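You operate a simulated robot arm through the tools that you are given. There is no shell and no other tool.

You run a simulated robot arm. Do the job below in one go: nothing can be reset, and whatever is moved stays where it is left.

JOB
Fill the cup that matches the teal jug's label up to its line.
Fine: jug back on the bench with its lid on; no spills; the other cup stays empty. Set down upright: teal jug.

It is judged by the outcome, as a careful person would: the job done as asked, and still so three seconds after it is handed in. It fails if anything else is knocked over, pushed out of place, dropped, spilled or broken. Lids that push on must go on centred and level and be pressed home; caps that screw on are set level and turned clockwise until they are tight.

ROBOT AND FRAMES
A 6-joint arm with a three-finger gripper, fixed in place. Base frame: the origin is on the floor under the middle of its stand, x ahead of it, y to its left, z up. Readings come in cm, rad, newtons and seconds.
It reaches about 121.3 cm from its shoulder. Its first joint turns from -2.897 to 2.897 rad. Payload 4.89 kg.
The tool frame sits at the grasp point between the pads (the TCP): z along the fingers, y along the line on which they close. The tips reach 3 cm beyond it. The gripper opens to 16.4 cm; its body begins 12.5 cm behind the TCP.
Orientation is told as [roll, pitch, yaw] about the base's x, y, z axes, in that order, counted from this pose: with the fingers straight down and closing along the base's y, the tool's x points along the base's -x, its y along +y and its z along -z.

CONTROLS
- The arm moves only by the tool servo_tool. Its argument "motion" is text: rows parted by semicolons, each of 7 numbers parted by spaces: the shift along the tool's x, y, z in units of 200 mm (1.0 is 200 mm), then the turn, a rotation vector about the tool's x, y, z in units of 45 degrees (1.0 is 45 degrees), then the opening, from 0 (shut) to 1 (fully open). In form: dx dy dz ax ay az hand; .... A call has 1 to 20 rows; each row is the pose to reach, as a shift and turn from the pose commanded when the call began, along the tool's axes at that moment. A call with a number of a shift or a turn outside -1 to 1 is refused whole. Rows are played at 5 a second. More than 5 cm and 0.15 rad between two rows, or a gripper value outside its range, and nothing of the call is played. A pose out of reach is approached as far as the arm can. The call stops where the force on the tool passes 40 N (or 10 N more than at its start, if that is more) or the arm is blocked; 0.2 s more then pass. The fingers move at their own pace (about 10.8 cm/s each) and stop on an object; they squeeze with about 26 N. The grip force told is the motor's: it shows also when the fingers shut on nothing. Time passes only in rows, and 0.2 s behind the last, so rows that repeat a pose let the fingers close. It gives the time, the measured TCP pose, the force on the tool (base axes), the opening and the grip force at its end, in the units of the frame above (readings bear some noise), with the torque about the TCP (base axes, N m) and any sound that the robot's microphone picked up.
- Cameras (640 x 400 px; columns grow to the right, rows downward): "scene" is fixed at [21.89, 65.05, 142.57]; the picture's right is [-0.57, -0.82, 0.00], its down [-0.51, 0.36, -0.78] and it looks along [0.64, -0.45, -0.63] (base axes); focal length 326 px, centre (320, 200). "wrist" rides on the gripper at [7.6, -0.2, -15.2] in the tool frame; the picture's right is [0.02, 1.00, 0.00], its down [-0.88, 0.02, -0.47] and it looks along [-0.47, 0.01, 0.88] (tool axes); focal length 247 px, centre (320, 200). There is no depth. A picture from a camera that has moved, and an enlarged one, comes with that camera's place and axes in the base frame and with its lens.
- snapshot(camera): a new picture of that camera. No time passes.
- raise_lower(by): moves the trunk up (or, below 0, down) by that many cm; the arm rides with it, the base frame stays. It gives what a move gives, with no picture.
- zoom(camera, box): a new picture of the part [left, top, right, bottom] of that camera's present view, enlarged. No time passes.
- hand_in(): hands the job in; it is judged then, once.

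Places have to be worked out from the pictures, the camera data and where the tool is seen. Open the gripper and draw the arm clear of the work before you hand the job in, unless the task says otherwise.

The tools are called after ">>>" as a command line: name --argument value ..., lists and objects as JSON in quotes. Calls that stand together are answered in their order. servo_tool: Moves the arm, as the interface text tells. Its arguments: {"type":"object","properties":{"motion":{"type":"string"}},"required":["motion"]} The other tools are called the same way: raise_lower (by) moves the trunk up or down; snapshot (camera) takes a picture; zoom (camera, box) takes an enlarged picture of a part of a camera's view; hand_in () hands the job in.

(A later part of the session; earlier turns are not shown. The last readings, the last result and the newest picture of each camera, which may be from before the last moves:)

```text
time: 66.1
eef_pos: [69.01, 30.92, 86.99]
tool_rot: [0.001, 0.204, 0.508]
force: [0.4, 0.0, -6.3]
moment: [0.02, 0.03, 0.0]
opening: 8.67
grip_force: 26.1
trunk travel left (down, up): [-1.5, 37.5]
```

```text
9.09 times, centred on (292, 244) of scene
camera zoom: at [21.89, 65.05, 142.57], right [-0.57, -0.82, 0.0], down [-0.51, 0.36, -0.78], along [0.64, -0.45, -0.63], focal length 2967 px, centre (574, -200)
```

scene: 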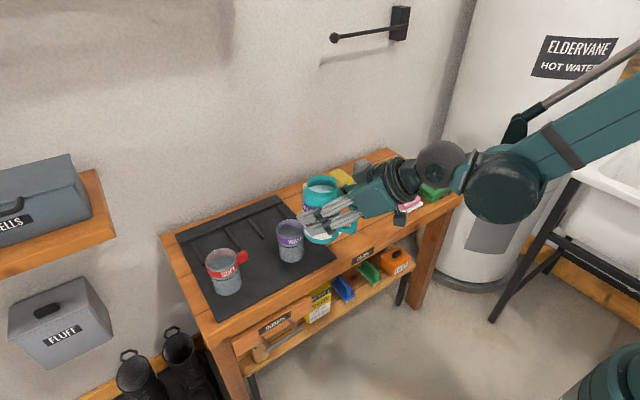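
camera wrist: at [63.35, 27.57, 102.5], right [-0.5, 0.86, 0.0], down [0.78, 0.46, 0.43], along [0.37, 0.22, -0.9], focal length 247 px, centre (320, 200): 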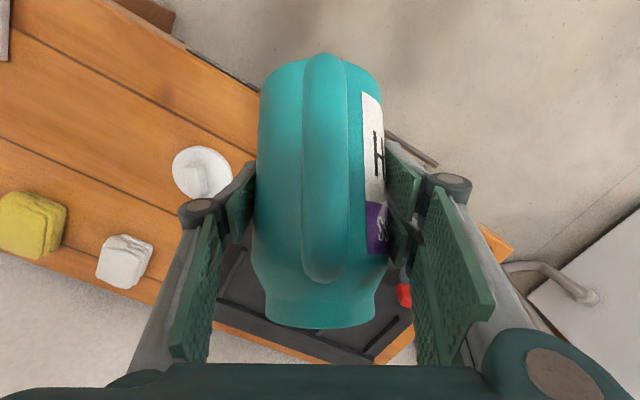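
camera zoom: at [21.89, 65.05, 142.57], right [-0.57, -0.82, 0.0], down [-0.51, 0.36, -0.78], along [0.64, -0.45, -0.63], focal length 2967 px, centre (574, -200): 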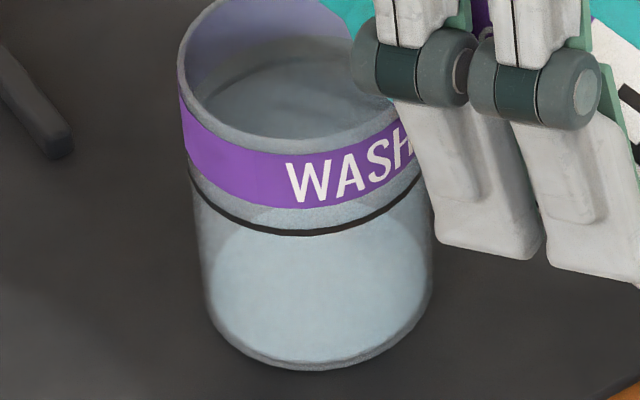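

It rose a bit more and the flow has stopped. I'll continue to 67°.

>>> servo_tool --motion "0 0 0 0 0.022 0 0; 0.001 0 0 0 0.044 0 0; 0.001 0 0 0 0.067 0 0; 0.002 0 0 0 0.089 0 0; 0.002 0 0 0 0.111 0 0; 0.002 0 0 0 0.111 0 0"

>>> zoom --camera "scene" --box '[265, 195, 315, 266]'

>>> servo_tool --motion "0 0 0 0 0 0 0; 0 0 0 0 0 0 0; 0 0 0 0 0 0 0; 0 0 0 0 0 0 0; 0 0 0 0 0 0 0; 0 0 0 0 0 0 0; 0 0 0 0 0 0 0; 0 0 0 0 0 0 0; 0 0 0 0 0 0 0; 0 0 0 0 0 0 0; 0 0 0 0 0 0 0; 0 0 0 0 0 0 0; 0 0 0 0 0 0 0; 0 0 0 0 0 0 0; 0 0 0 0 0 0 0"

>>> zoom --camera "scene" --box '[276, 222, 308, 266]'

```text
time: 67.5
eef_pos: [69.07, 30.83, 86.86]
tool_rot: [-0.001, 0.293, 0.508]
force: [0.4, 0.4, -4.6]
moment: [0.01, -0.05, 0.02]
opening: 8.66
grip_force: 26.1
trunk travel left (down, up): [-1.5, 37.5]
```

```text
5.63 times, centred on (290, 230) of scene
camera zoom: at [21.89, 65.05, 142.57], right [-0.57, -0.82, 0.0], down [-0.51, 0.36, -0.78], along [0.64, -0.45, -0.63], focal length 1839 px, centre (489, 28)
```

zoom: 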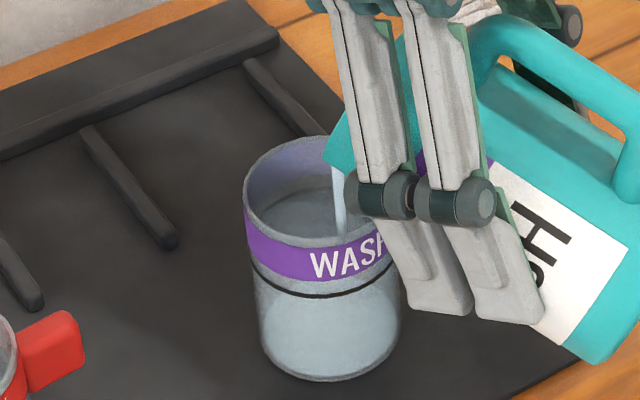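

```text
time: 70.7
eef_pos: [69.1, 31.04, 86.79]
tool_rot: [-0.001, 0.292, 0.508]
force: [-0.3, -0.1, -3.9]
moment: [-0.03, -0.04, 0.02]
opening: 8.66
grip_force: 25.4
trunk travel left (down, up): [-1.5, 37.5]
```

```text
9.09 times, centred on (292, 244) of scene
camera zoom: at [21.89, 65.05, 142.57], right [-0.57, -0.82, 0.0], down [-0.51, 0.36, -0.78], along [0.64, -0.45, -0.63], focal length 2967 px, centre (574, -200)
```

zoom: 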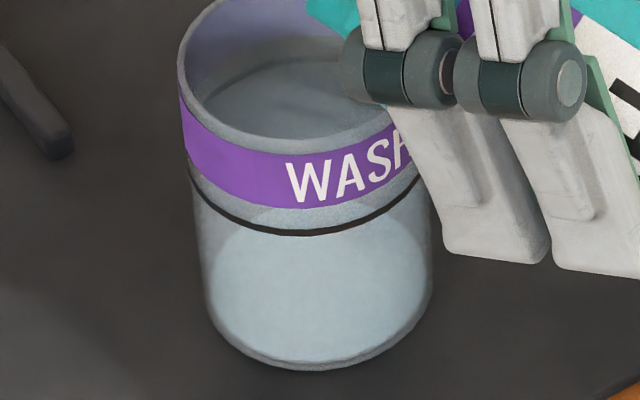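

The force dropped to about 4 N, which I need to understand: either more poured than I can see, or something is touching. I'll re-read the force and look at the wider scene for spills.

>>> servo_tool --motion "0 0 0 0 0 0 0; 0 0 0 0 0 0 0"

>>> servo_tool --motion "0 0 0 0 0 0 0; 0 0 0 0 0 0 0"

>>> zoom --camera "scene" --box '[230, 160, 390, 280]'

>>> snapshot --camera "wrist"

```text
time: 71.3
eef_pos: [69.2, 31.0, 86.8]
tool_rot: [0.0, 0.291, 0.507]
force: [0.6, 0.4, -4.8]
moment: [-0.03, 0.0, 0.02]
opening: 8.67
grip_force: 26.7
trunk travel left (down, up): [-1.5, 37.5]
```

```text
time: 71.9
eef_pos: [69.02, 30.97, 86.82]
tool_rot: [-0.001, 0.293, 0.507]
force: [-0.5, 0.1, -3.7]
moment: [-0.02, 0.0, 0.0]
opening: 8.64
grip_force: 26.5
trunk travel left (down, up): [-1.5, 37.5]
```

```text
3.33 times, centred on (310, 220) of scene
camera zoom: at [21.89, 65.05, 142.57], right [-0.57, -0.82, 0.0], down [-0.51, 0.36, -0.78], along [0.64, -0.45, -0.63], focal length 1088 px, centre (353, 133)
```

zoom: 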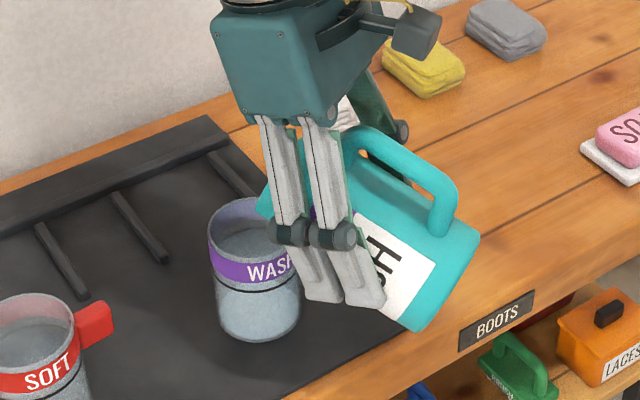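

```text
taken
camera wrist: at [66.64, 29.34, 103.76], right [-0.5, 0.86, 0.01], down [0.85, 0.49, 0.2], along [0.17, 0.11, -0.98], focal length 247 px, centre (320, 200)
```

wrist: 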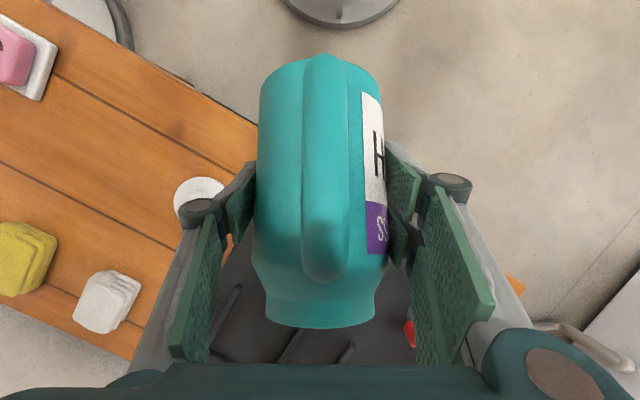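

I'll compare the WASH cup with the empty SOFT cup at high magnification to judge the level properly.

>>> zoom --camera "scene" --box '[274, 214, 308, 266]'

>>> zoom --camera "scene" --box '[200, 244, 246, 300]'

```text
7.69 times, centred on (291, 240) of scene
camera zoom: at [21.89, 65.05, 142.57], right [-0.57, -0.82, 0.0], down [-0.51, 0.36, -0.78], along [0.64, -0.45, -0.63], focal length 2511 px, centre (543, -108)
```

zoom: 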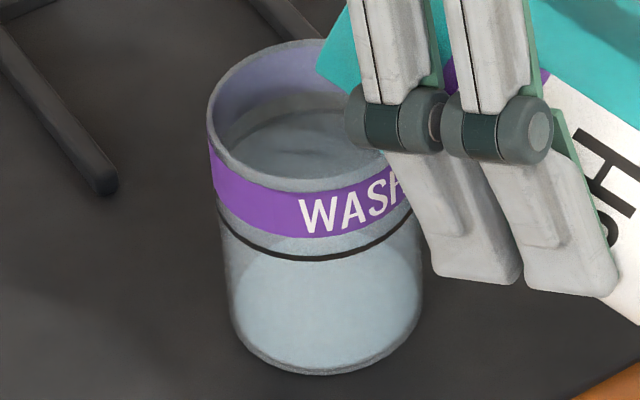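

```text
7.14 times, centred on (223, 272) of scene
camera zoom: at [21.89, 65.05, 142.57], right [-0.57, -0.82, 0.0], down [-0.51, 0.36, -0.78], along [0.64, -0.45, -0.63], focal length 2331 px, centre (1013, -314)
```

zoom: 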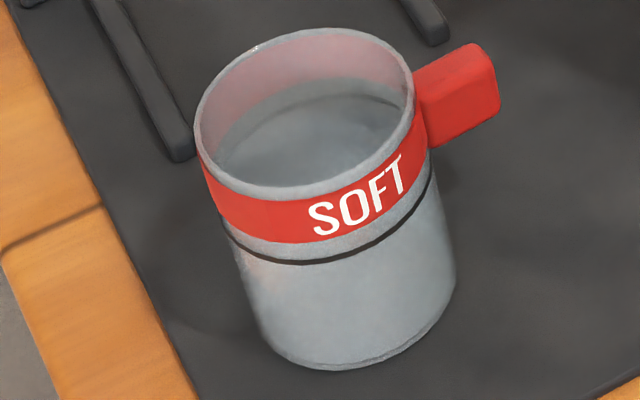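

There's no puddle in view and the liquid isn't visible through the cup's opening yet. I'll zoom much tighter on the lower cup wall to find the surface edge.

>>> zoom --camera "scene" --box '[276, 238, 308, 264]'

>>> zoom --camera "scene" --box '[276, 214, 308, 240]'

```text
15.38 times, centred on (292, 251) of scene
camera zoom: at [21.89, 65.05, 142.57], right [-0.57, -0.82, 0.0], down [-0.51, 0.36, -0.78], along [0.64, -0.45, -0.63], focal length 5021 px, centre (751, -585)
```

zoom: 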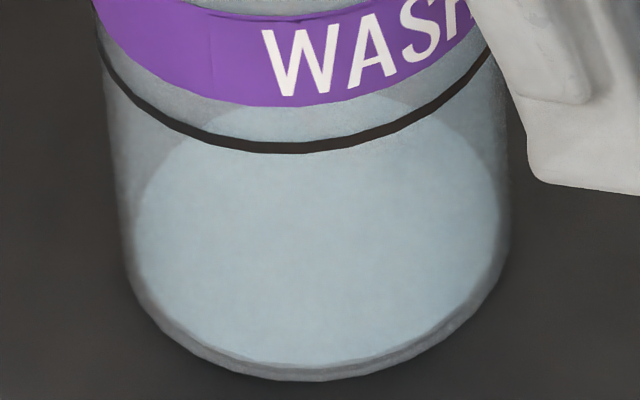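

```text
15.38 times, centred on (292, 227) of scene
camera zoom: at [21.89, 65.05, 142.57], right [-0.57, -0.82, 0.0], down [-0.51, 0.36, -0.78], along [0.64, -0.45, -0.63], focal length 5021 px, centre (751, -215)
```

zoom: 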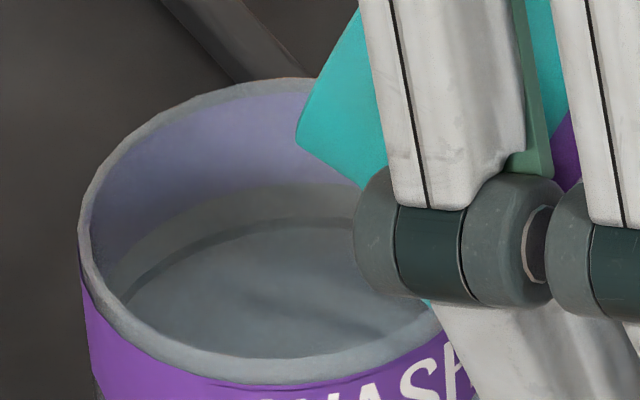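

The bright disc in the cup looks shallow, yet the jug reads about 3 N lighter, which is inconsistent. Before pouring more I'll check the whole scene for stray liquid.

>>> snapshot --camera "scene"

>>> zoom --camera "scene" --box '[170, 180, 330, 310]'

>>> zoom --camera "scene" --box '[250, 230, 410, 360]'

```text
taken
```

scene: 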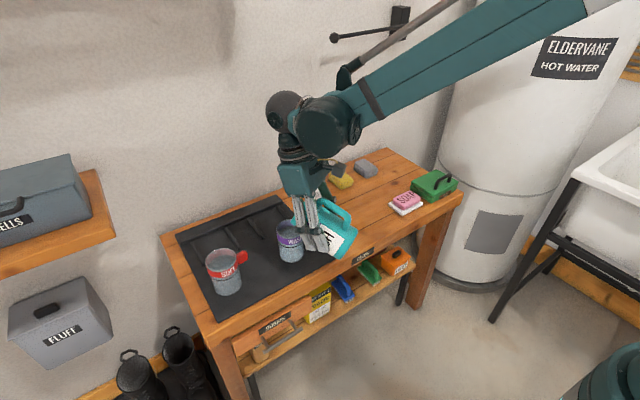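

```text
3.08 times, centred on (250, 245) of scene
camera zoom: at [21.89, 65.05, 142.57], right [-0.57, -0.82, 0.0], down [-0.51, 0.36, -0.78], along [0.64, -0.45, -0.63], focal length 1004 px, centre (535, 62)
```

zoom: 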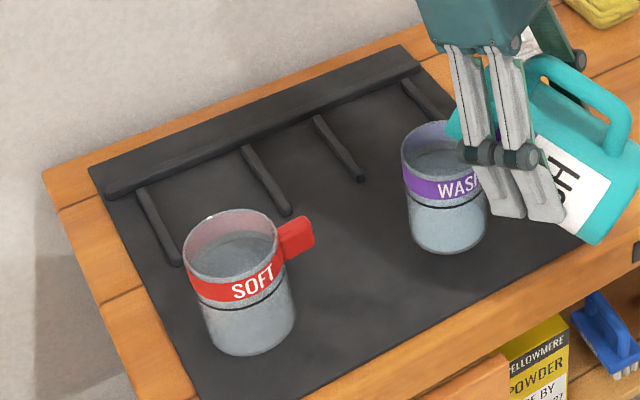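

```text
3.08 times, centred on (330, 295) of scene
camera zoom: at [21.89, 65.05, 142.57], right [-0.57, -0.82, 0.0], down [-0.51, 0.36, -0.78], along [0.64, -0.45, -0.63], focal length 1004 px, centre (289, -92)
```

zoom: 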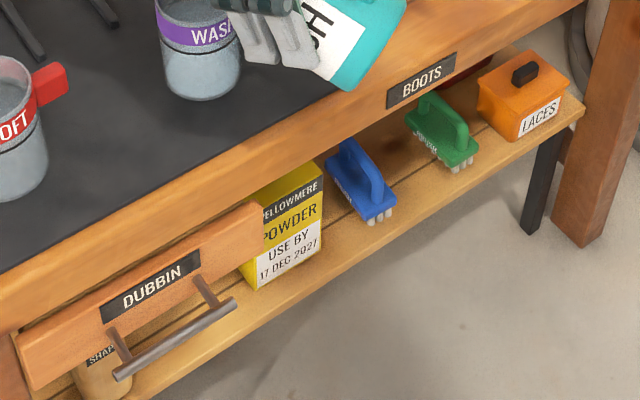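

No puddles anywhere. To settle the discrepancy I'll tilt back toward upright, which stops any flow, then weigh the jug and inspect the cup unobstructed.

>>> servo_tool --motion "-0.002 0 -0.014 0 -0.1 0 0; -0.004 0 -0.028 0 -0.2 0 0; -0.007 0 -0.042 0 -0.3 0 0; -0.009 0 -0.056 0 -0.4 0 0; -0.0115 0 -0.066 0 -0.489 0 0; -0.0115 0 -0.066 0 -0.489 0 0"

>>> servo_tool --motion "-0.012 0 -0.04 0 -0.11 0 0; -0.024 0 -0.08 0 -0.22 0 0; -0.036 0 -0.12 0 -0.33 0 0; -0.048 0 -0.16 0 -0.44 0 0; -0.061 0 -0.205 0 -0.56 0 0; -0.073 0 -0.244 0 -0.667 0 0; -0.073 0 -0.244 0 -0.667 0 0; -0.073 0 -0.244 0 -0.667 0 0"

>>> servo_tool --motion "0 0 0 0 0 0 0; 0 0 0 0 0 0 0"

>>> zoom --camera "scene" --box '[255, 165, 375, 275]'

>>> zoom --camera "scene" --box '[270, 216, 314, 264]'

```text
time: 73.3
eef_pos: [69.62, 31.25, 88.1]
tool_rot: [0.001, -0.091, 0.509]
force: [-0.7, 0.8, -4.6]
moment: [0.0, 0.0, 0.02]
opening: 8.68
grip_force: 26.1
trunk travel left (down, up): [-1.5, 37.5]
```

```text
time: 75.1
eef_pos: [70.59, 31.71, 93.14]
tool_rot: [-0.001, -0.614, 0.508]
force: [0.2, -0.3, -4.5]
moment: [-0.01, 0.02, 0.01]
opening: 8.64
grip_force: 26.1
trunk travel left (down, up): [-1.5, 37.5]
```

```text
time: 75.7
eef_pos: [70.43, 31.74, 93.16]
tool_rot: [-0.001, -0.614, 0.509]
force: [0.6, -0.3, -4.5]
moment: [0.03, 0.03, 0.05]
opening: 8.65
grip_force: 25.8
trunk travel left (down, up): [-1.5, 37.5]
```

```text
3.64 times, centred on (315, 220) of scene
camera zoom: at [21.89, 65.05, 142.57], right [-0.57, -0.82, 0.0], down [-0.51, 0.36, -0.78], along [0.64, -0.45, -0.63], focal length 1187 px, centre (338, 127)
```

zoom: 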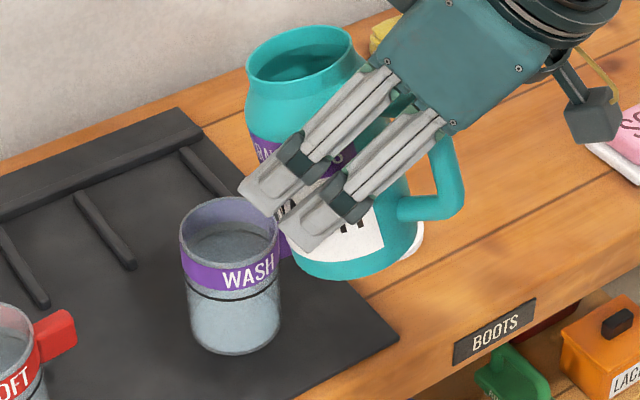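

```text
8.33 times, centred on (292, 240) of scene
camera zoom: at [21.89, 65.05, 142.57], right [-0.57, -0.82, 0.0], down [-0.51, 0.36, -0.78], along [0.64, -0.45, -0.63], focal length 2720 px, centre (553, -133)
```

zoom: 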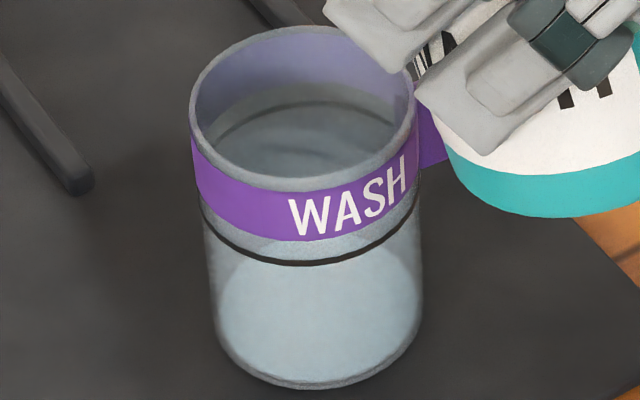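

The weight reads a consistent 4.5 N, so roughly 280 mL has left the jug and its level is now out of sight, with no spill. The bright disc must then be the cup floor seen through clear liquid, so the real surface may be much higher. I'll compare both cup openings at the same high zoom.

>>> zoom --camera "scene" --box '[274, 214, 308, 242]'

>>> zoom --camera "scene" --box '[203, 244, 241, 274]'

>>> zoom --camera "scene" --box '[276, 238, 308, 264]'

>>> zoom --camera "scene" --box '[208, 270, 246, 300]'

```text
14.29 times, centred on (291, 228) of scene
camera zoom: at [21.89, 65.05, 142.57], right [-0.57, -0.82, 0.0], down [-0.51, 0.36, -0.78], along [0.64, -0.45, -0.63], focal length 4663 px, centre (734, -200)
```

zoom: 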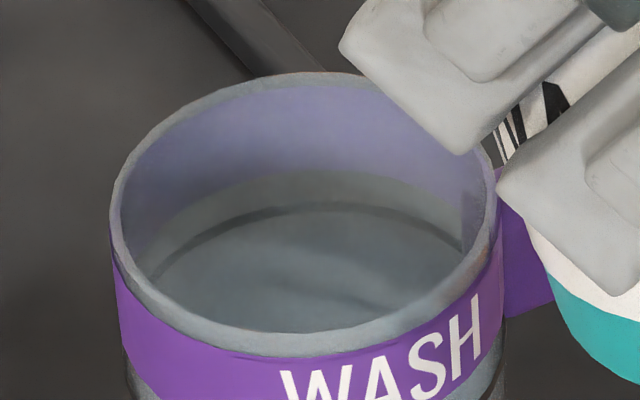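

```text
13.33 times, centred on (222, 259) of scene
camera zoom: at [21.89, 65.05, 142.57], right [-0.57, -0.82, 0.0], down [-0.51, 0.36, -0.78], along [0.64, -0.45, -0.63], focal length 4352 px, centre (1627, -587)
```

zoom: 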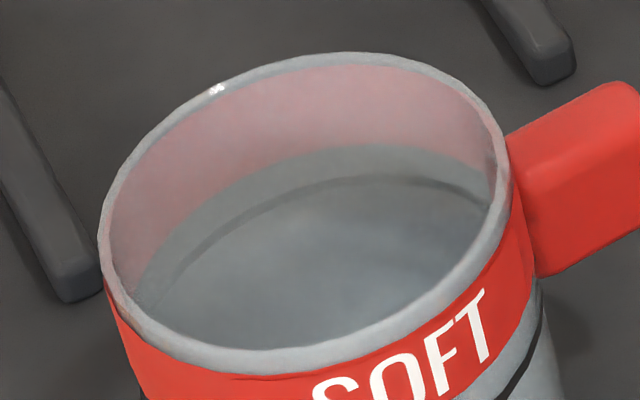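

```text
15.38 times, centred on (292, 251) of scene
camera zoom: at [21.89, 65.05, 142.57], right [-0.57, -0.82, 0.0], down [-0.51, 0.36, -0.78], along [0.64, -0.45, -0.63], focal length 5021 px, centre (751, -585)
```

zoom: 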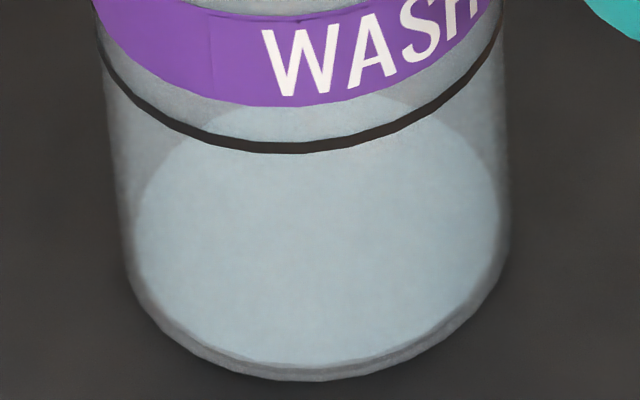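

```text
13.33 times, centred on (227, 285) of scene
camera zoom: at [21.89, 65.05, 142.57], right [-0.57, -0.82, 0.0], down [-0.51, 0.36, -0.78], along [0.64, -0.45, -0.63], focal length 4352 px, centre (1560, -933)
```

zoom: 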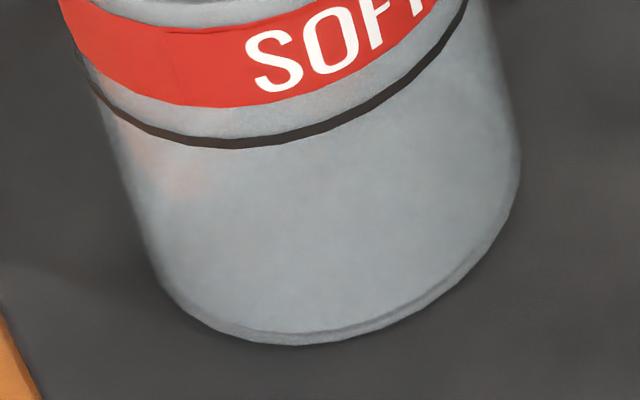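

The views differ subtly: the WASH cup shows a pale disc near its floor and a different interior tint. I need another angle, so I'll bring the jug upright at the stand-off and carry it back toward its spot, where the wrist camera sees both cups side-on.

>>> servo_tool --motion "0.01 0 -0.007 0 -0.08 0 0; 0.02 0 -0.014 0 -0.16 0 0; 0.03 0 -0.021 0 -0.25 0 0; 0.041 0 -0.029 0 -0.333 0 0; 0.041 0 -0.029 0 -0.333 0 0; 0.041 0 -0.029 0 -0.333 0 0"

>>> servo_tool --motion "0.003 -0.02 -0.003 0 0 0 0; 0.008 -0.07 -0.01 0 0 0 0; 0.017 -0.14 -0.02 0 0 0 0; 0.027 -0.22 -0.032 0 0 0 0; 0.037 -0.3 -0.043 0 0 0 0; 0.047 -0.38 -0.055 0 0 0 0; 0.057 -0.46 -0.067 0 0 0 0; 0.066 -0.54 -0.078 0 0 0 0; 0.074 -0.61 -0.088 0 0 0 0; 0.079 -0.654 -0.0947 0 0 0 0; 0.079 -0.654 -0.0947 0 0 0 0; 0.079 -0.654 -0.0947 0 0 0 0"

>>> snapshot --camera "wrist"

>>> zoom --camera "scene" --box '[265, 205, 325, 275]'

```text
time: 77.1
eef_pos: [69.49, 31.2, 93.1]
tool_rot: [0.002, -0.874, 0.507]
force: [0.0, 0.2, -5.0]
moment: [-0.05, -0.01, -0.01]
opening: 8.68
grip_force: 25.6
trunk travel left (down, up): [-1.5, 37.5]
```

```text
time: 79.7
eef_pos: [73.83, 18.47, 93.03]
tool_rot: [-0.001, -0.876, 0.507]
force: [0.2, 0.0, -5.2]
moment: [-0.01, -0.01, -0.03]
opening: 8.67
grip_force: 26.2
trunk travel left (down, up): [-1.5, 37.5]
```

```text
taken
camera wrist: at [59.5, 10.26, 97.07], right [-0.5, 0.87, -0.02], down [0.17, 0.11, 0.98], along [0.85, 0.49, -0.2], focal length 247 px, centre (320, 200)
```

wrist: 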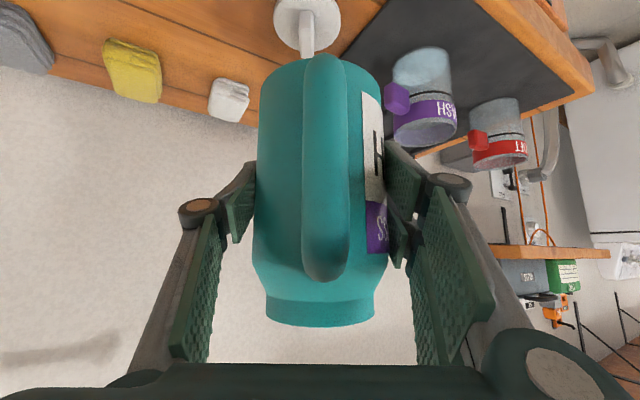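

```text
5.71 times, centred on (295, 240) of scene
camera zoom: at [21.89, 65.05, 142.57], right [-0.57, -0.82, 0.0], down [-0.51, 0.36, -0.78], along [0.64, -0.45, -0.63], focal length 1865 px, centre (463, -29)
```

zoom: 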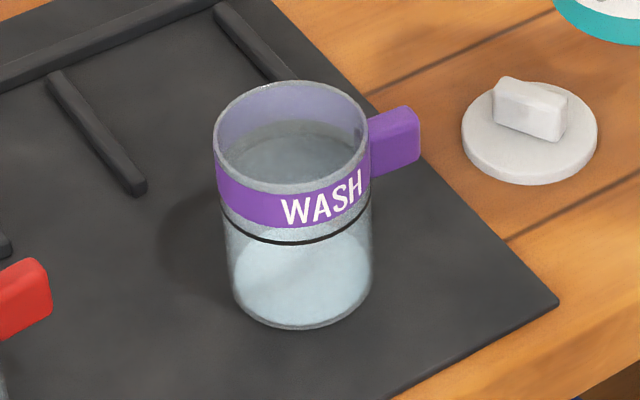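

Now I'll zoom on both cups from the wrist camera's side-on view.

>>> zoom --camera "wrist" --box '[380, 30, 470, 160]'

>>> zoom --camera "wrist" --box '[455, 80, 545, 190]'

>>> zoom --camera "scene" --box '[270, 214, 316, 266]'

```text
3.08 times, centred on (425, 95) of wrist
camera zoom: at [59.5, 10.26, 97.07], right [-0.5, 0.87, -0.02], down [0.17, 0.11, 0.98], along [0.85, 0.49, -0.2], focal length 760 px, centre (-3, 523)
```

zoom: 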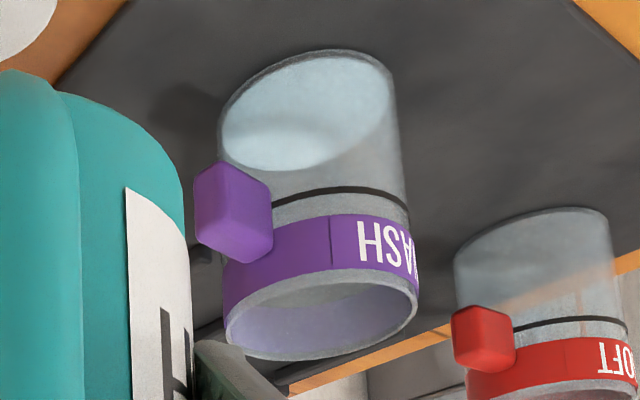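

```text
3.64 times, centred on (500, 135) of wrist
camera zoom: at [59.5, 10.26, 97.07], right [-0.5, 0.87, -0.02], down [0.17, 0.11, 0.98], along [0.85, 0.49, -0.2], focal length 898 px, centre (-334, 436)
```

zoom: 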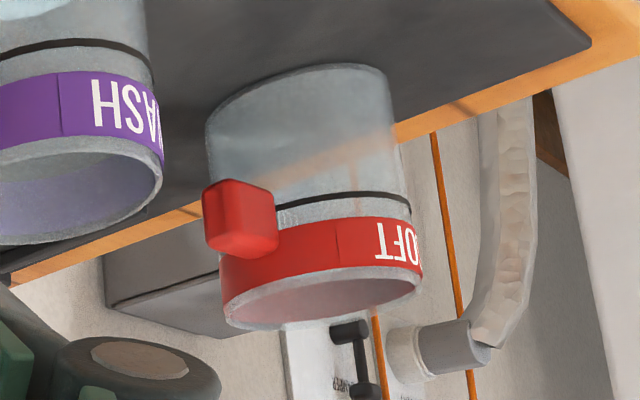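

```text
7.69 times, centred on (293, 240) of scene
camera zoom: at [21.89, 65.05, 142.57], right [-0.57, -0.82, 0.0], down [-0.51, 0.36, -0.78], along [0.64, -0.45, -0.63], focal length 2511 px, centre (528, -108)
```

zoom: 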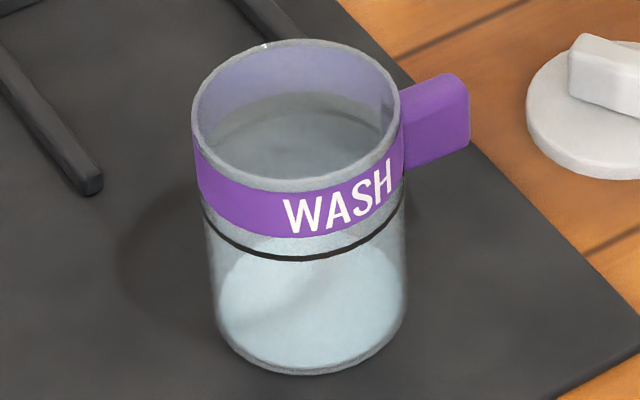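

From the side, a pale ellipse near the cup's base is clearly visible. I'll zoom tighter to decide whether it's the liquid surface or the cup floor seen through liquid.

>>> zoom --camera "wrist" --box '[385, 42, 465, 102]'

>>> zoom --camera "wrist" --box '[385, 85, 465, 150]'

>>> zoom --camera "wrist" --box '[460, 90, 540, 150]'

```text
6.67 times, centred on (425, 72) of wrist
camera zoom: at [59.5, 10.26, 97.07], right [-0.5, 0.87, -0.02], down [0.17, 0.11, 0.98], along [0.85, 0.49, -0.2], focal length 1646 px, centre (-380, 1053)
```

zoom: 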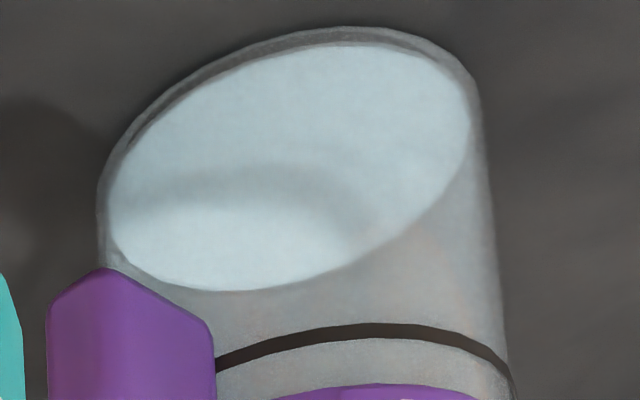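

```text
6.15 times, centred on (425, 118) of wrist
camera zoom: at [59.5, 10.26, 97.07], right [-0.5, 0.87, -0.02], down [0.17, 0.11, 0.98], along [0.85, 0.49, -0.2], focal length 1520 px, centre (-326, 708)
```

zoom: 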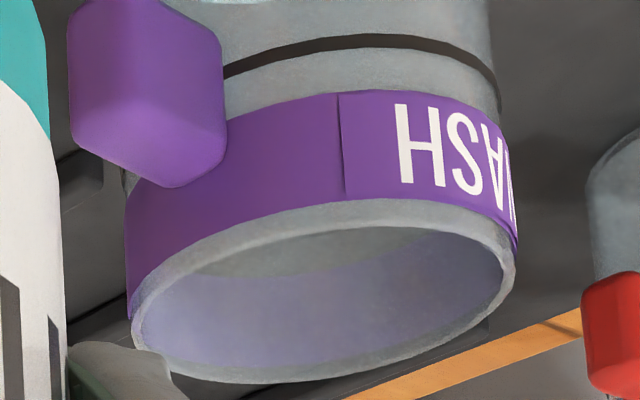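

```text
6.67 times, centred on (500, 120) of wrist
camera zoom: at [59.5, 10.26, 97.07], right [-0.5, 0.87, -0.02], down [0.17, 0.11, 0.98], along [0.85, 0.49, -0.2], focal length 1646 px, centre (-880, 733)
```

zoom: 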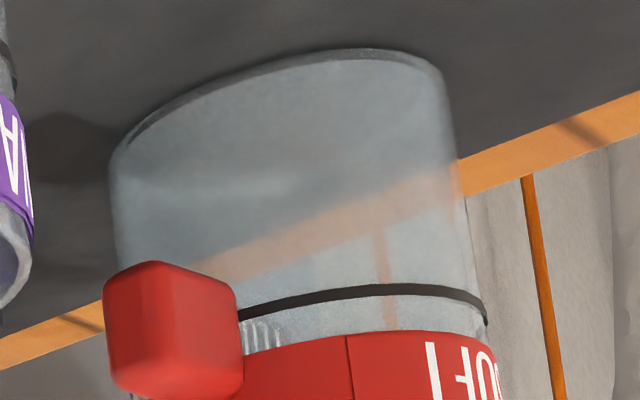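

The pale ellipse sits essentially at the cup's floor, yet the jug is clearly lighter. I'll look into the jug's mouth from the scene camera to see how far its level fell.

>>> zoom --camera "scene" --box '[310, 130, 410, 220]'

>>> zoom --camera "scene" --box '[330, 145, 370, 180]'

```text
4.44 times, centred on (360, 175) of scene
camera zoom: at [21.89, 65.05, 142.57], right [-0.57, -0.82, 0.0], down [-0.51, 0.36, -0.78], along [0.64, -0.45, -0.63], focal length 1451 px, centre (142, 311)
```

zoom: 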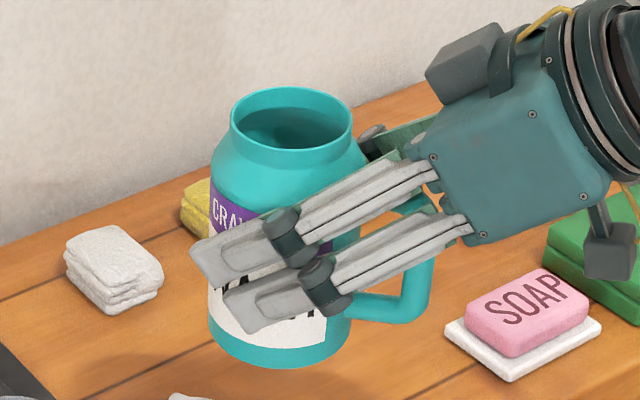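

```text
11.43 times, centred on (350, 162) of scene
camera zoom: at [21.89, 65.05, 142.57], right [-0.57, -0.82, 0.0], down [-0.51, 0.36, -0.78], along [0.64, -0.45, -0.63], focal length 3730 px, centre (-23, 629)
```

zoom: 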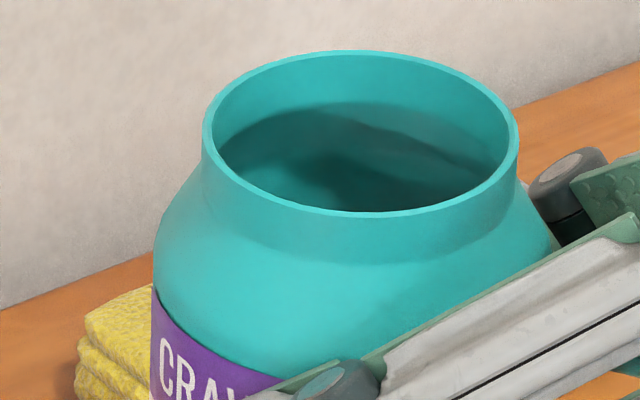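

The jug level has dropped out of view, so well over 130 mL really went into the cup. The bright disc is likely an internal reflection, and I need the true surface edge inside the cup. I'll zoom as tightly as possible through the opening, now unobstructed.

>>> zoom --camera "scene" --box '[278, 218, 306, 240]'

>>> zoom --camera "scene" --box '[276, 236, 308, 264]'

>>> zoom --camera "scene" --box '[206, 248, 238, 272]'

```text
16.00 times, centred on (292, 229) of scene
camera zoom: at [21.89, 65.05, 142.57], right [-0.57, -0.82, 0.0], down [-0.51, 0.36, -0.78], along [0.64, -0.45, -0.63], focal length 5222 px, centre (768, -264)
```

zoom: 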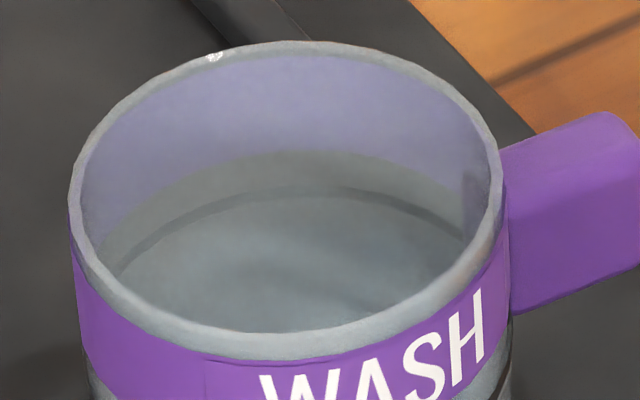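

```text
14.29 times, centred on (292, 250) of scene
camera zoom: at [21.89, 65.05, 142.57], right [-0.57, -0.82, 0.0], down [-0.51, 0.36, -0.78], along [0.64, -0.45, -0.63], focal length 4663 px, centre (720, -514)
```

zoom: 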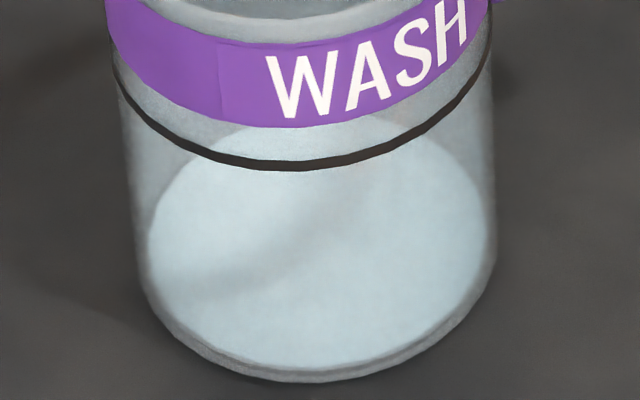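

```text
16.00 times, centred on (222, 260) of scene
camera zoom: at [21.89, 65.05, 142.57], right [-0.57, -0.82, 0.0], down [-0.51, 0.36, -0.78], along [0.64, -0.45, -0.63], focal length 5222 px, centre (1888, -760)
```

zoom: 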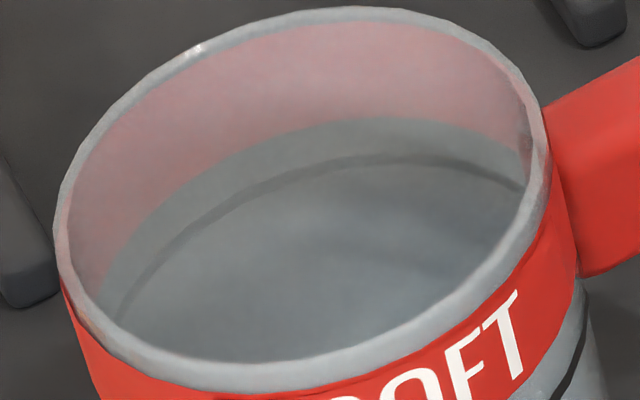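

The opening view still looks like the empty cup's, so these pictures conflict. I'll set the jug down in its spot and use the free wrist camera to look straight down into the cup. First, the lateral leg back to above its home.

>>> servo_tool --motion "0.003 -0.02 -0.003 0 0 0 0; 0.008 -0.07 -0.01 0 0 0 0; 0.017 -0.14 -0.02 0 0 0 0; 0.027 -0.22 -0.032 0 0 0 0; 0.037 -0.3 -0.043 0 0 0 0; 0.047 -0.38 -0.055 0 0 0 0; 0.057 -0.46 -0.067 0 0 0 0; 0.066 -0.54 -0.078 0 0 0 0; 0.074 -0.61 -0.088 0 0 0 0; 0.079 -0.654 -0.0947 0 0 0 0; 0.079 -0.654 -0.0947 0 0 0 0; 0.079 -0.654 -0.0947 0 0 0 0"

>>> snapshot --camera "wrist"

>>> zoom --camera "wrist" --box '[460, 55, 560, 165]'

```text
time: 82.3
eef_pos: [77.96, 6.01, 92.99]
tool_rot: [-0.001, -0.875, 0.506]
force: [-0.8, 1.1, -5.1]
moment: [-0.01, 0.0, 0.01]
opening: 8.67
grip_force: 25.8
trunk travel left (down, up): [-1.5, 37.5]
```

```text
taken
camera wrist: at [63.62, -2.36, 96.95], right [-0.5, 0.87, -0.02], down [0.17, 0.11, 0.98], along [0.85, 0.49, -0.2], focal length 247 px, centre (320, 200)
```

wrist: 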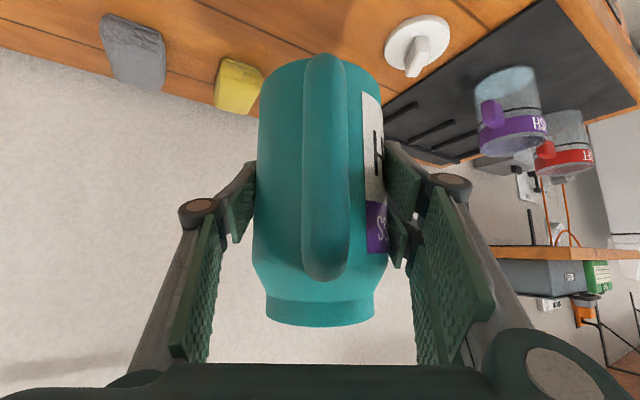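

```text
3.64 times, centred on (510, 110) of wrist
camera zoom: at [63.62, -2.36, 96.95], right [-0.5, 0.87, -0.02], down [0.17, 0.11, 0.98], along [0.85, 0.49, -0.2], focal length 898 px, centre (-371, 527)
```

zoom: 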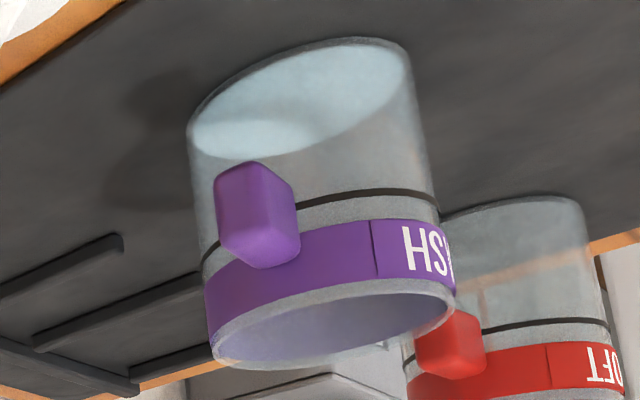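

Same ambiguous disc from here. I'll lower the jug straight down to its original spot, correcting 0.2 cm sideways and stopping just above the bench.

>>> servo_tool --motion "0.02 0.002 0.0167 0 0 0 0; 0.07 0.004 0.0583 0 0 0 0; 0.13 0.006 0.1083 0 0 0 0; 0.19 0.008 0.1583 0 0 0 0; 0.25 0.0105 0.2083 0 0 0 0; 0.31 0.0105 0.2583 0 0 0 0; 0.37 0.0105 0.3083 0 0 0 0; 0.42 0.0105 0.35 0 0 0 0; 0.46 0.0105 0.3833 0 0 0 0; 0.49 0.0105 0.4083 0 0 0 0; 0.507 0.0105 0.4224 0 0 0 0; 0.507 0.0105 0.4224 0 0 0 0"

>>> zoom --camera "scene" --box '[330, 130, 490, 240]'

```text
time: 84.9
eef_pos: [78.01, 6.21, 79.71]
tool_rot: [0.002, -0.877, 0.508]
force: [0.5, 0.0, -4.7]
moment: [0.02, -0.02, -0.02]
opening: 8.64
grip_force: 26.2
trunk travel left (down, up): [-1.5, 37.5]
```

```text
3.64 times, centred on (410, 185) of scene
camera zoom: at [21.89, 65.05, 142.57], right [-0.57, -0.82, 0.0], down [-0.51, 0.36, -0.78], along [0.64, -0.45, -0.63], focal length 1187 px, centre (-7, 254)
```

zoom: 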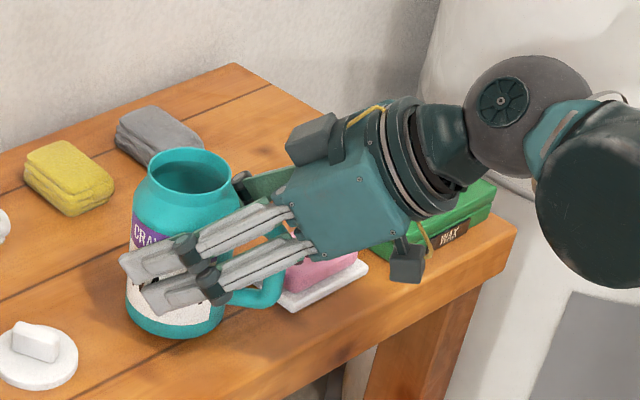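

It's hovering about 3 mm above the bench. I'll creep down to contact in 1–2 mm steps.

>>> servo_tool --motion "0.0077 0 0.0064 0 0 0 0; 0.0077 0 0.0064 0 0 0 0; 0.0077 0 0.0064 0 0 0 0"

>>> servo_tool --motion "0.0058 0 0.0048 0 0 0 0; 0.0058 0 0.0048 0 0 0 0; 0.0058 0 0.0048 0 0 0 0"

```text
time: 85.7
eef_pos: [77.91, 6.19, 79.48]
tool_rot: [-0.001, -0.877, 0.507]
force: [0.7, -0.2, -5.6]
moment: [-0.01, 0.03, 0.04]
opening: 8.66
grip_force: 26.3
trunk travel left (down, up): [-1.5, 37.5]
```

```text
time: 86.5
eef_pos: [77.86, 6.11, 79.49]
tool_rot: [0.003, -0.877, 0.507]
force: [1.3, -0.3, -0.6]
moment: [0.2, -0.12, -0.05]
opening: 8.63
grip_force: 26.6
trunk travel left (down, up): [-1.5, 37.5]
```

The bench has taken the jug's weight (force near 0). I'll open the fingers gradually and check the jug stays put.

>>> servo_tool --motion "0.002 0 0.0016 0 0 0 0; 0.002 0 0.0016 0 0 0 0.54; 0.002 0 0.0016 0 0 0 0.57; 0.002 0 0.0016 0 0 0 0.6; 0.002 0 0.0016 0 0 0 0.7; 0.002 0 0.0016 0 0 0 0.8; 0.002 0 0.0016 0 0 0 0.8"

>>> snapshot --camera "wrist"

>>> zoom --camera "scene" --box '[330, 130, 490, 240]'

```text
time: 88.1
eef_pos: [77.88, 6.27, 79.4]
tool_rot: [0.0, -0.876, 0.505]
force: [-0.4, 0.0, -0.1]
moment: [-0.04, 0.03, 0.0]
opening: 13.09
grip_force: 0.2
trunk travel left (down, up): [-1.5, 37.5]
```

```text
taken
camera wrist: at [63.5, -2.07, 83.44], right [-0.5, 0.87, -0.02], down [0.17, 0.11, 0.98], along [0.85, 0.49, -0.2], focal length 247 px, centre (320, 200)
```

wrist: 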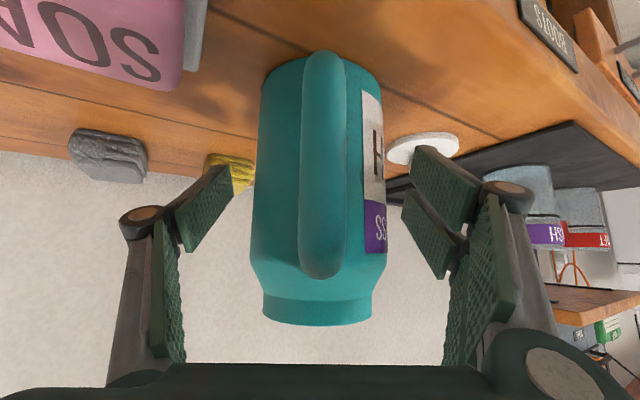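

```text
3.64 times, centred on (410, 185) of scene
camera zoom: at [21.89, 65.05, 142.57], right [-0.57, -0.82, 0.0], down [-0.51, 0.36, -0.78], along [0.64, -0.45, -0.63], focal length 1187 px, centre (-7, 254)
```

zoom: 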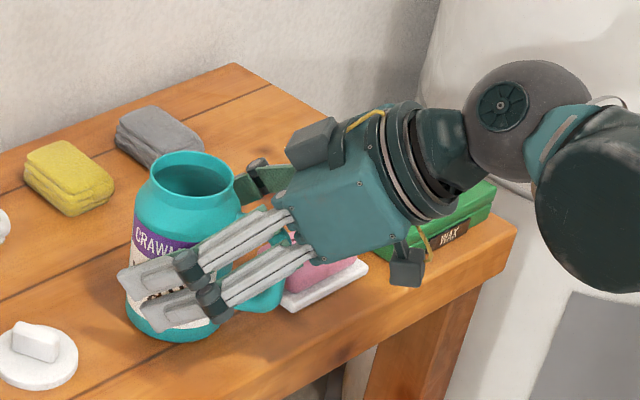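

The jug is standing upright on its spot, and the hand reads 0 N when empty, so the scale is trustworthy: about 2.45 N was poured. I'll back the hand off and up, clear of the jug.

>>> servo_tool --motion "-0.029 0 -0.051 0 0 0 0.8; -0.069 0 -0.131 0 0 0 0.8; -0.119 0 -0.231 0 0 0 0.8; -0.169 0 -0.331 0 0 0 0.8; -0.24 0 -0.39 0 0 0 0.8; -0.32 0 -0.457 0 0 0 0.8; -0.4 0 -0.523 0 0 0 0.8; -0.476 0 -0.587 0 0 0 0.8; -0.476 0 -0.587 0 0 0 0.8"

>>> snapshot --camera "scene"

```text
time: 90.1
eef_pos: [75.33, 4.81, 94.28]
tool_rot: [0.0, -0.874, 0.506]
force: [0.8, -1.1, -1.0]
moment: [0.02, -0.02, 0.05]
opening: 13.11
grip_force: 0.1
trunk travel left (down, up): [-1.5, 37.5]
```

```text
taken
```

scene: 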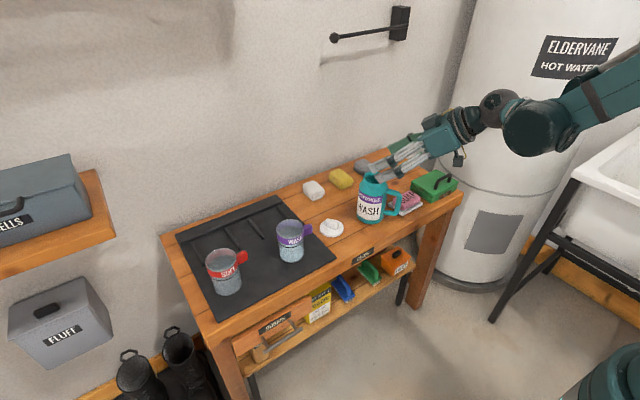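

The hand is clear. I'll swing over toward the cup while turning it to point down, giving the wrist camera a top view of the WASH cup.

>>> servo_tool --motion "-0.07 0.05 -0.02 0 0 0 0.8; -0.13 0.14 -0.01 0 0.15 0 0.8; -0.18 0.24 0 0 0.32 0 0.8; -0.23 0.34 0.01 0 0.49 0 0.8; -0.28 0.45 0.02 0 0.66 0 0.8; -0.32 0.55 0.04 0 0.83 0 0.8; -0.367 0.649 0.05 0 1 0 0.8; -0.367 0.649 0.05 0 1 0 0.8"

>>> snapshot --camera "wrist"

```text
time: 91.9
eef_pos: [73.9, 18.75, 99.48]
tool_rot: [-0.002, -0.089, 0.507]
force: [-0.5, -1.0, -0.6]
moment: [0.11, -0.02, 0.02]
opening: 13.12
grip_force: 0.0
trunk travel left (down, up): [-1.5, 37.5]
```

```text
taken
camera wrist: at [66.15, 14.18, 114.04], right [-0.5, 0.86, 0.0], down [0.72, 0.42, 0.55], along [0.48, 0.28, -0.84], focal length 247 px, centre (320, 200)
```

wrist: 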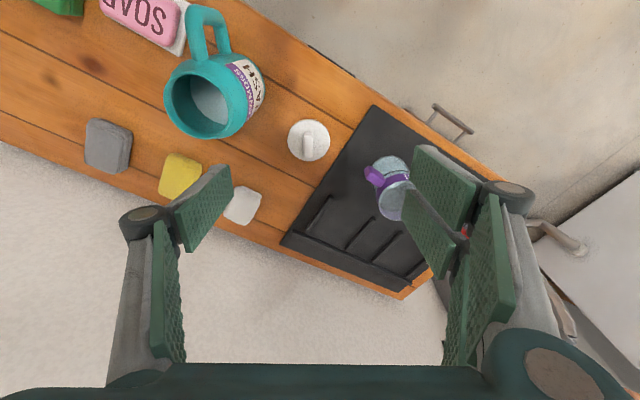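

From here I can see into the jug. I'll take a zoom of that, then move over the WASH cup.

>>> zoom --camera "wrist" --box '[150, 40, 280, 150]'

>>> servo_tool --motion "-0.03 0.07 0.003 0 0 0 0.8; -0.08 0.2 0.007 0 0 0 0.8; -0.14 0.35 0.013 0 0 0 0.8; -0.2 0.5 0.018 0 0 0 0.8; -0.25 0.61 0.022 0 0 0 0.8; -0.265 0.655 0.024 0 0 0 0.8; -0.265 0.655 0.024 0 0 0 0.8"

>>> snapshot --camera "wrist"

```text
3.64 times, centred on (215, 95) of wrist
camera zoom: at [66.15, 14.18, 114.04], right [-0.5, 0.86, 0.0], down [0.72, 0.42, 0.55], along [0.48, 0.28, -0.84], focal length 898 px, centre (702, 582)
```

zoom: 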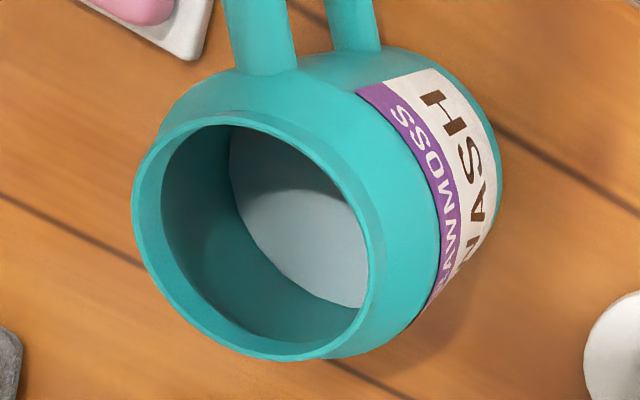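

```text
time: 93.5
eef_pos: [72.05, 32.95, 99.18]
tool_rot: [-0.001, -0.091, 0.508]
force: [-0.2, -0.7, -0.5]
moment: [0.03, 0.02, 0.0]
opening: 13.13
grip_force: 0.1
trunk travel left (down, up): [-1.5, 37.5]
```

```text
taken
camera wrist: at [64.32, 28.4, 113.71], right [-0.5, 0.86, 0.0], down [0.72, 0.42, 0.55], along [0.48, 0.28, -0.83], focal length 247 px, centre (320, 200)
```

wrist: 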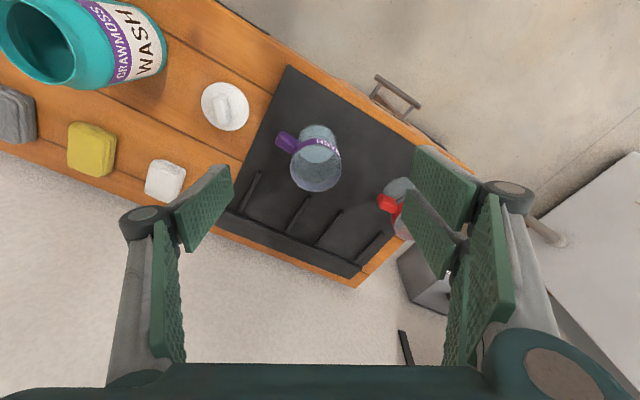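

The jug's liquid is an opaque pale surface deep inside, so in the cup it should look alike. Now I'll zoom into the WASH cup from above.

>>> zoom --camera "wrist" --box '[270, 110, 360, 205]'

>>> zoom --camera "wrist" --box '[285, 120, 345, 195]'

```text
4.21 times, centred on (315, 158) of wrist
camera zoom: at [64.32, 28.4, 113.71], right [-0.5, 0.86, 0.0], down [0.72, 0.42, 0.55], along [0.48, 0.28, -0.83], focal length 1040 px, centre (341, 379)
```

zoom: 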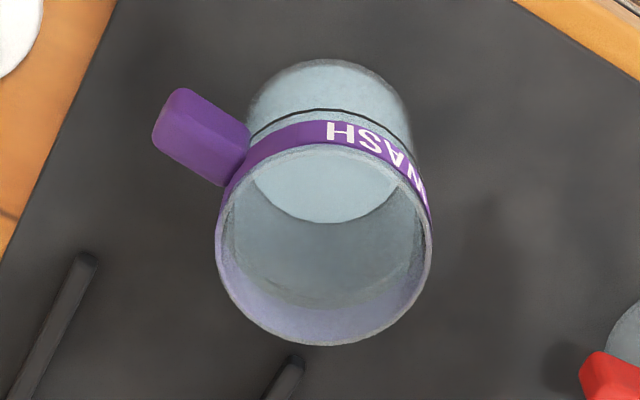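

```text
5.33 times, centred on (315, 158) of wrist
camera zoom: at [64.32, 28.4, 113.71], right [-0.5, 0.86, 0.0], down [0.72, 0.42, 0.55], along [0.48, 0.28, -0.83], focal length 1317 px, centre (347, 427)
```

zoom: 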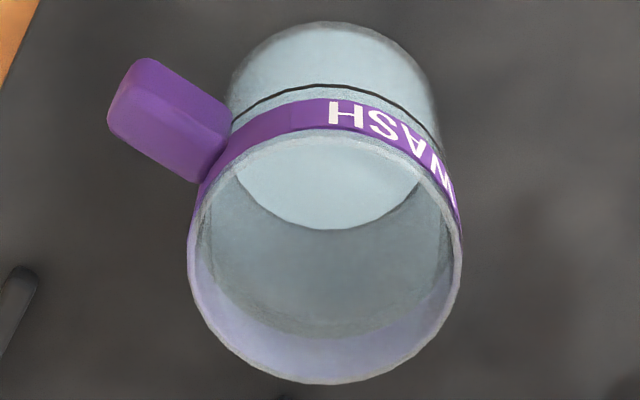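

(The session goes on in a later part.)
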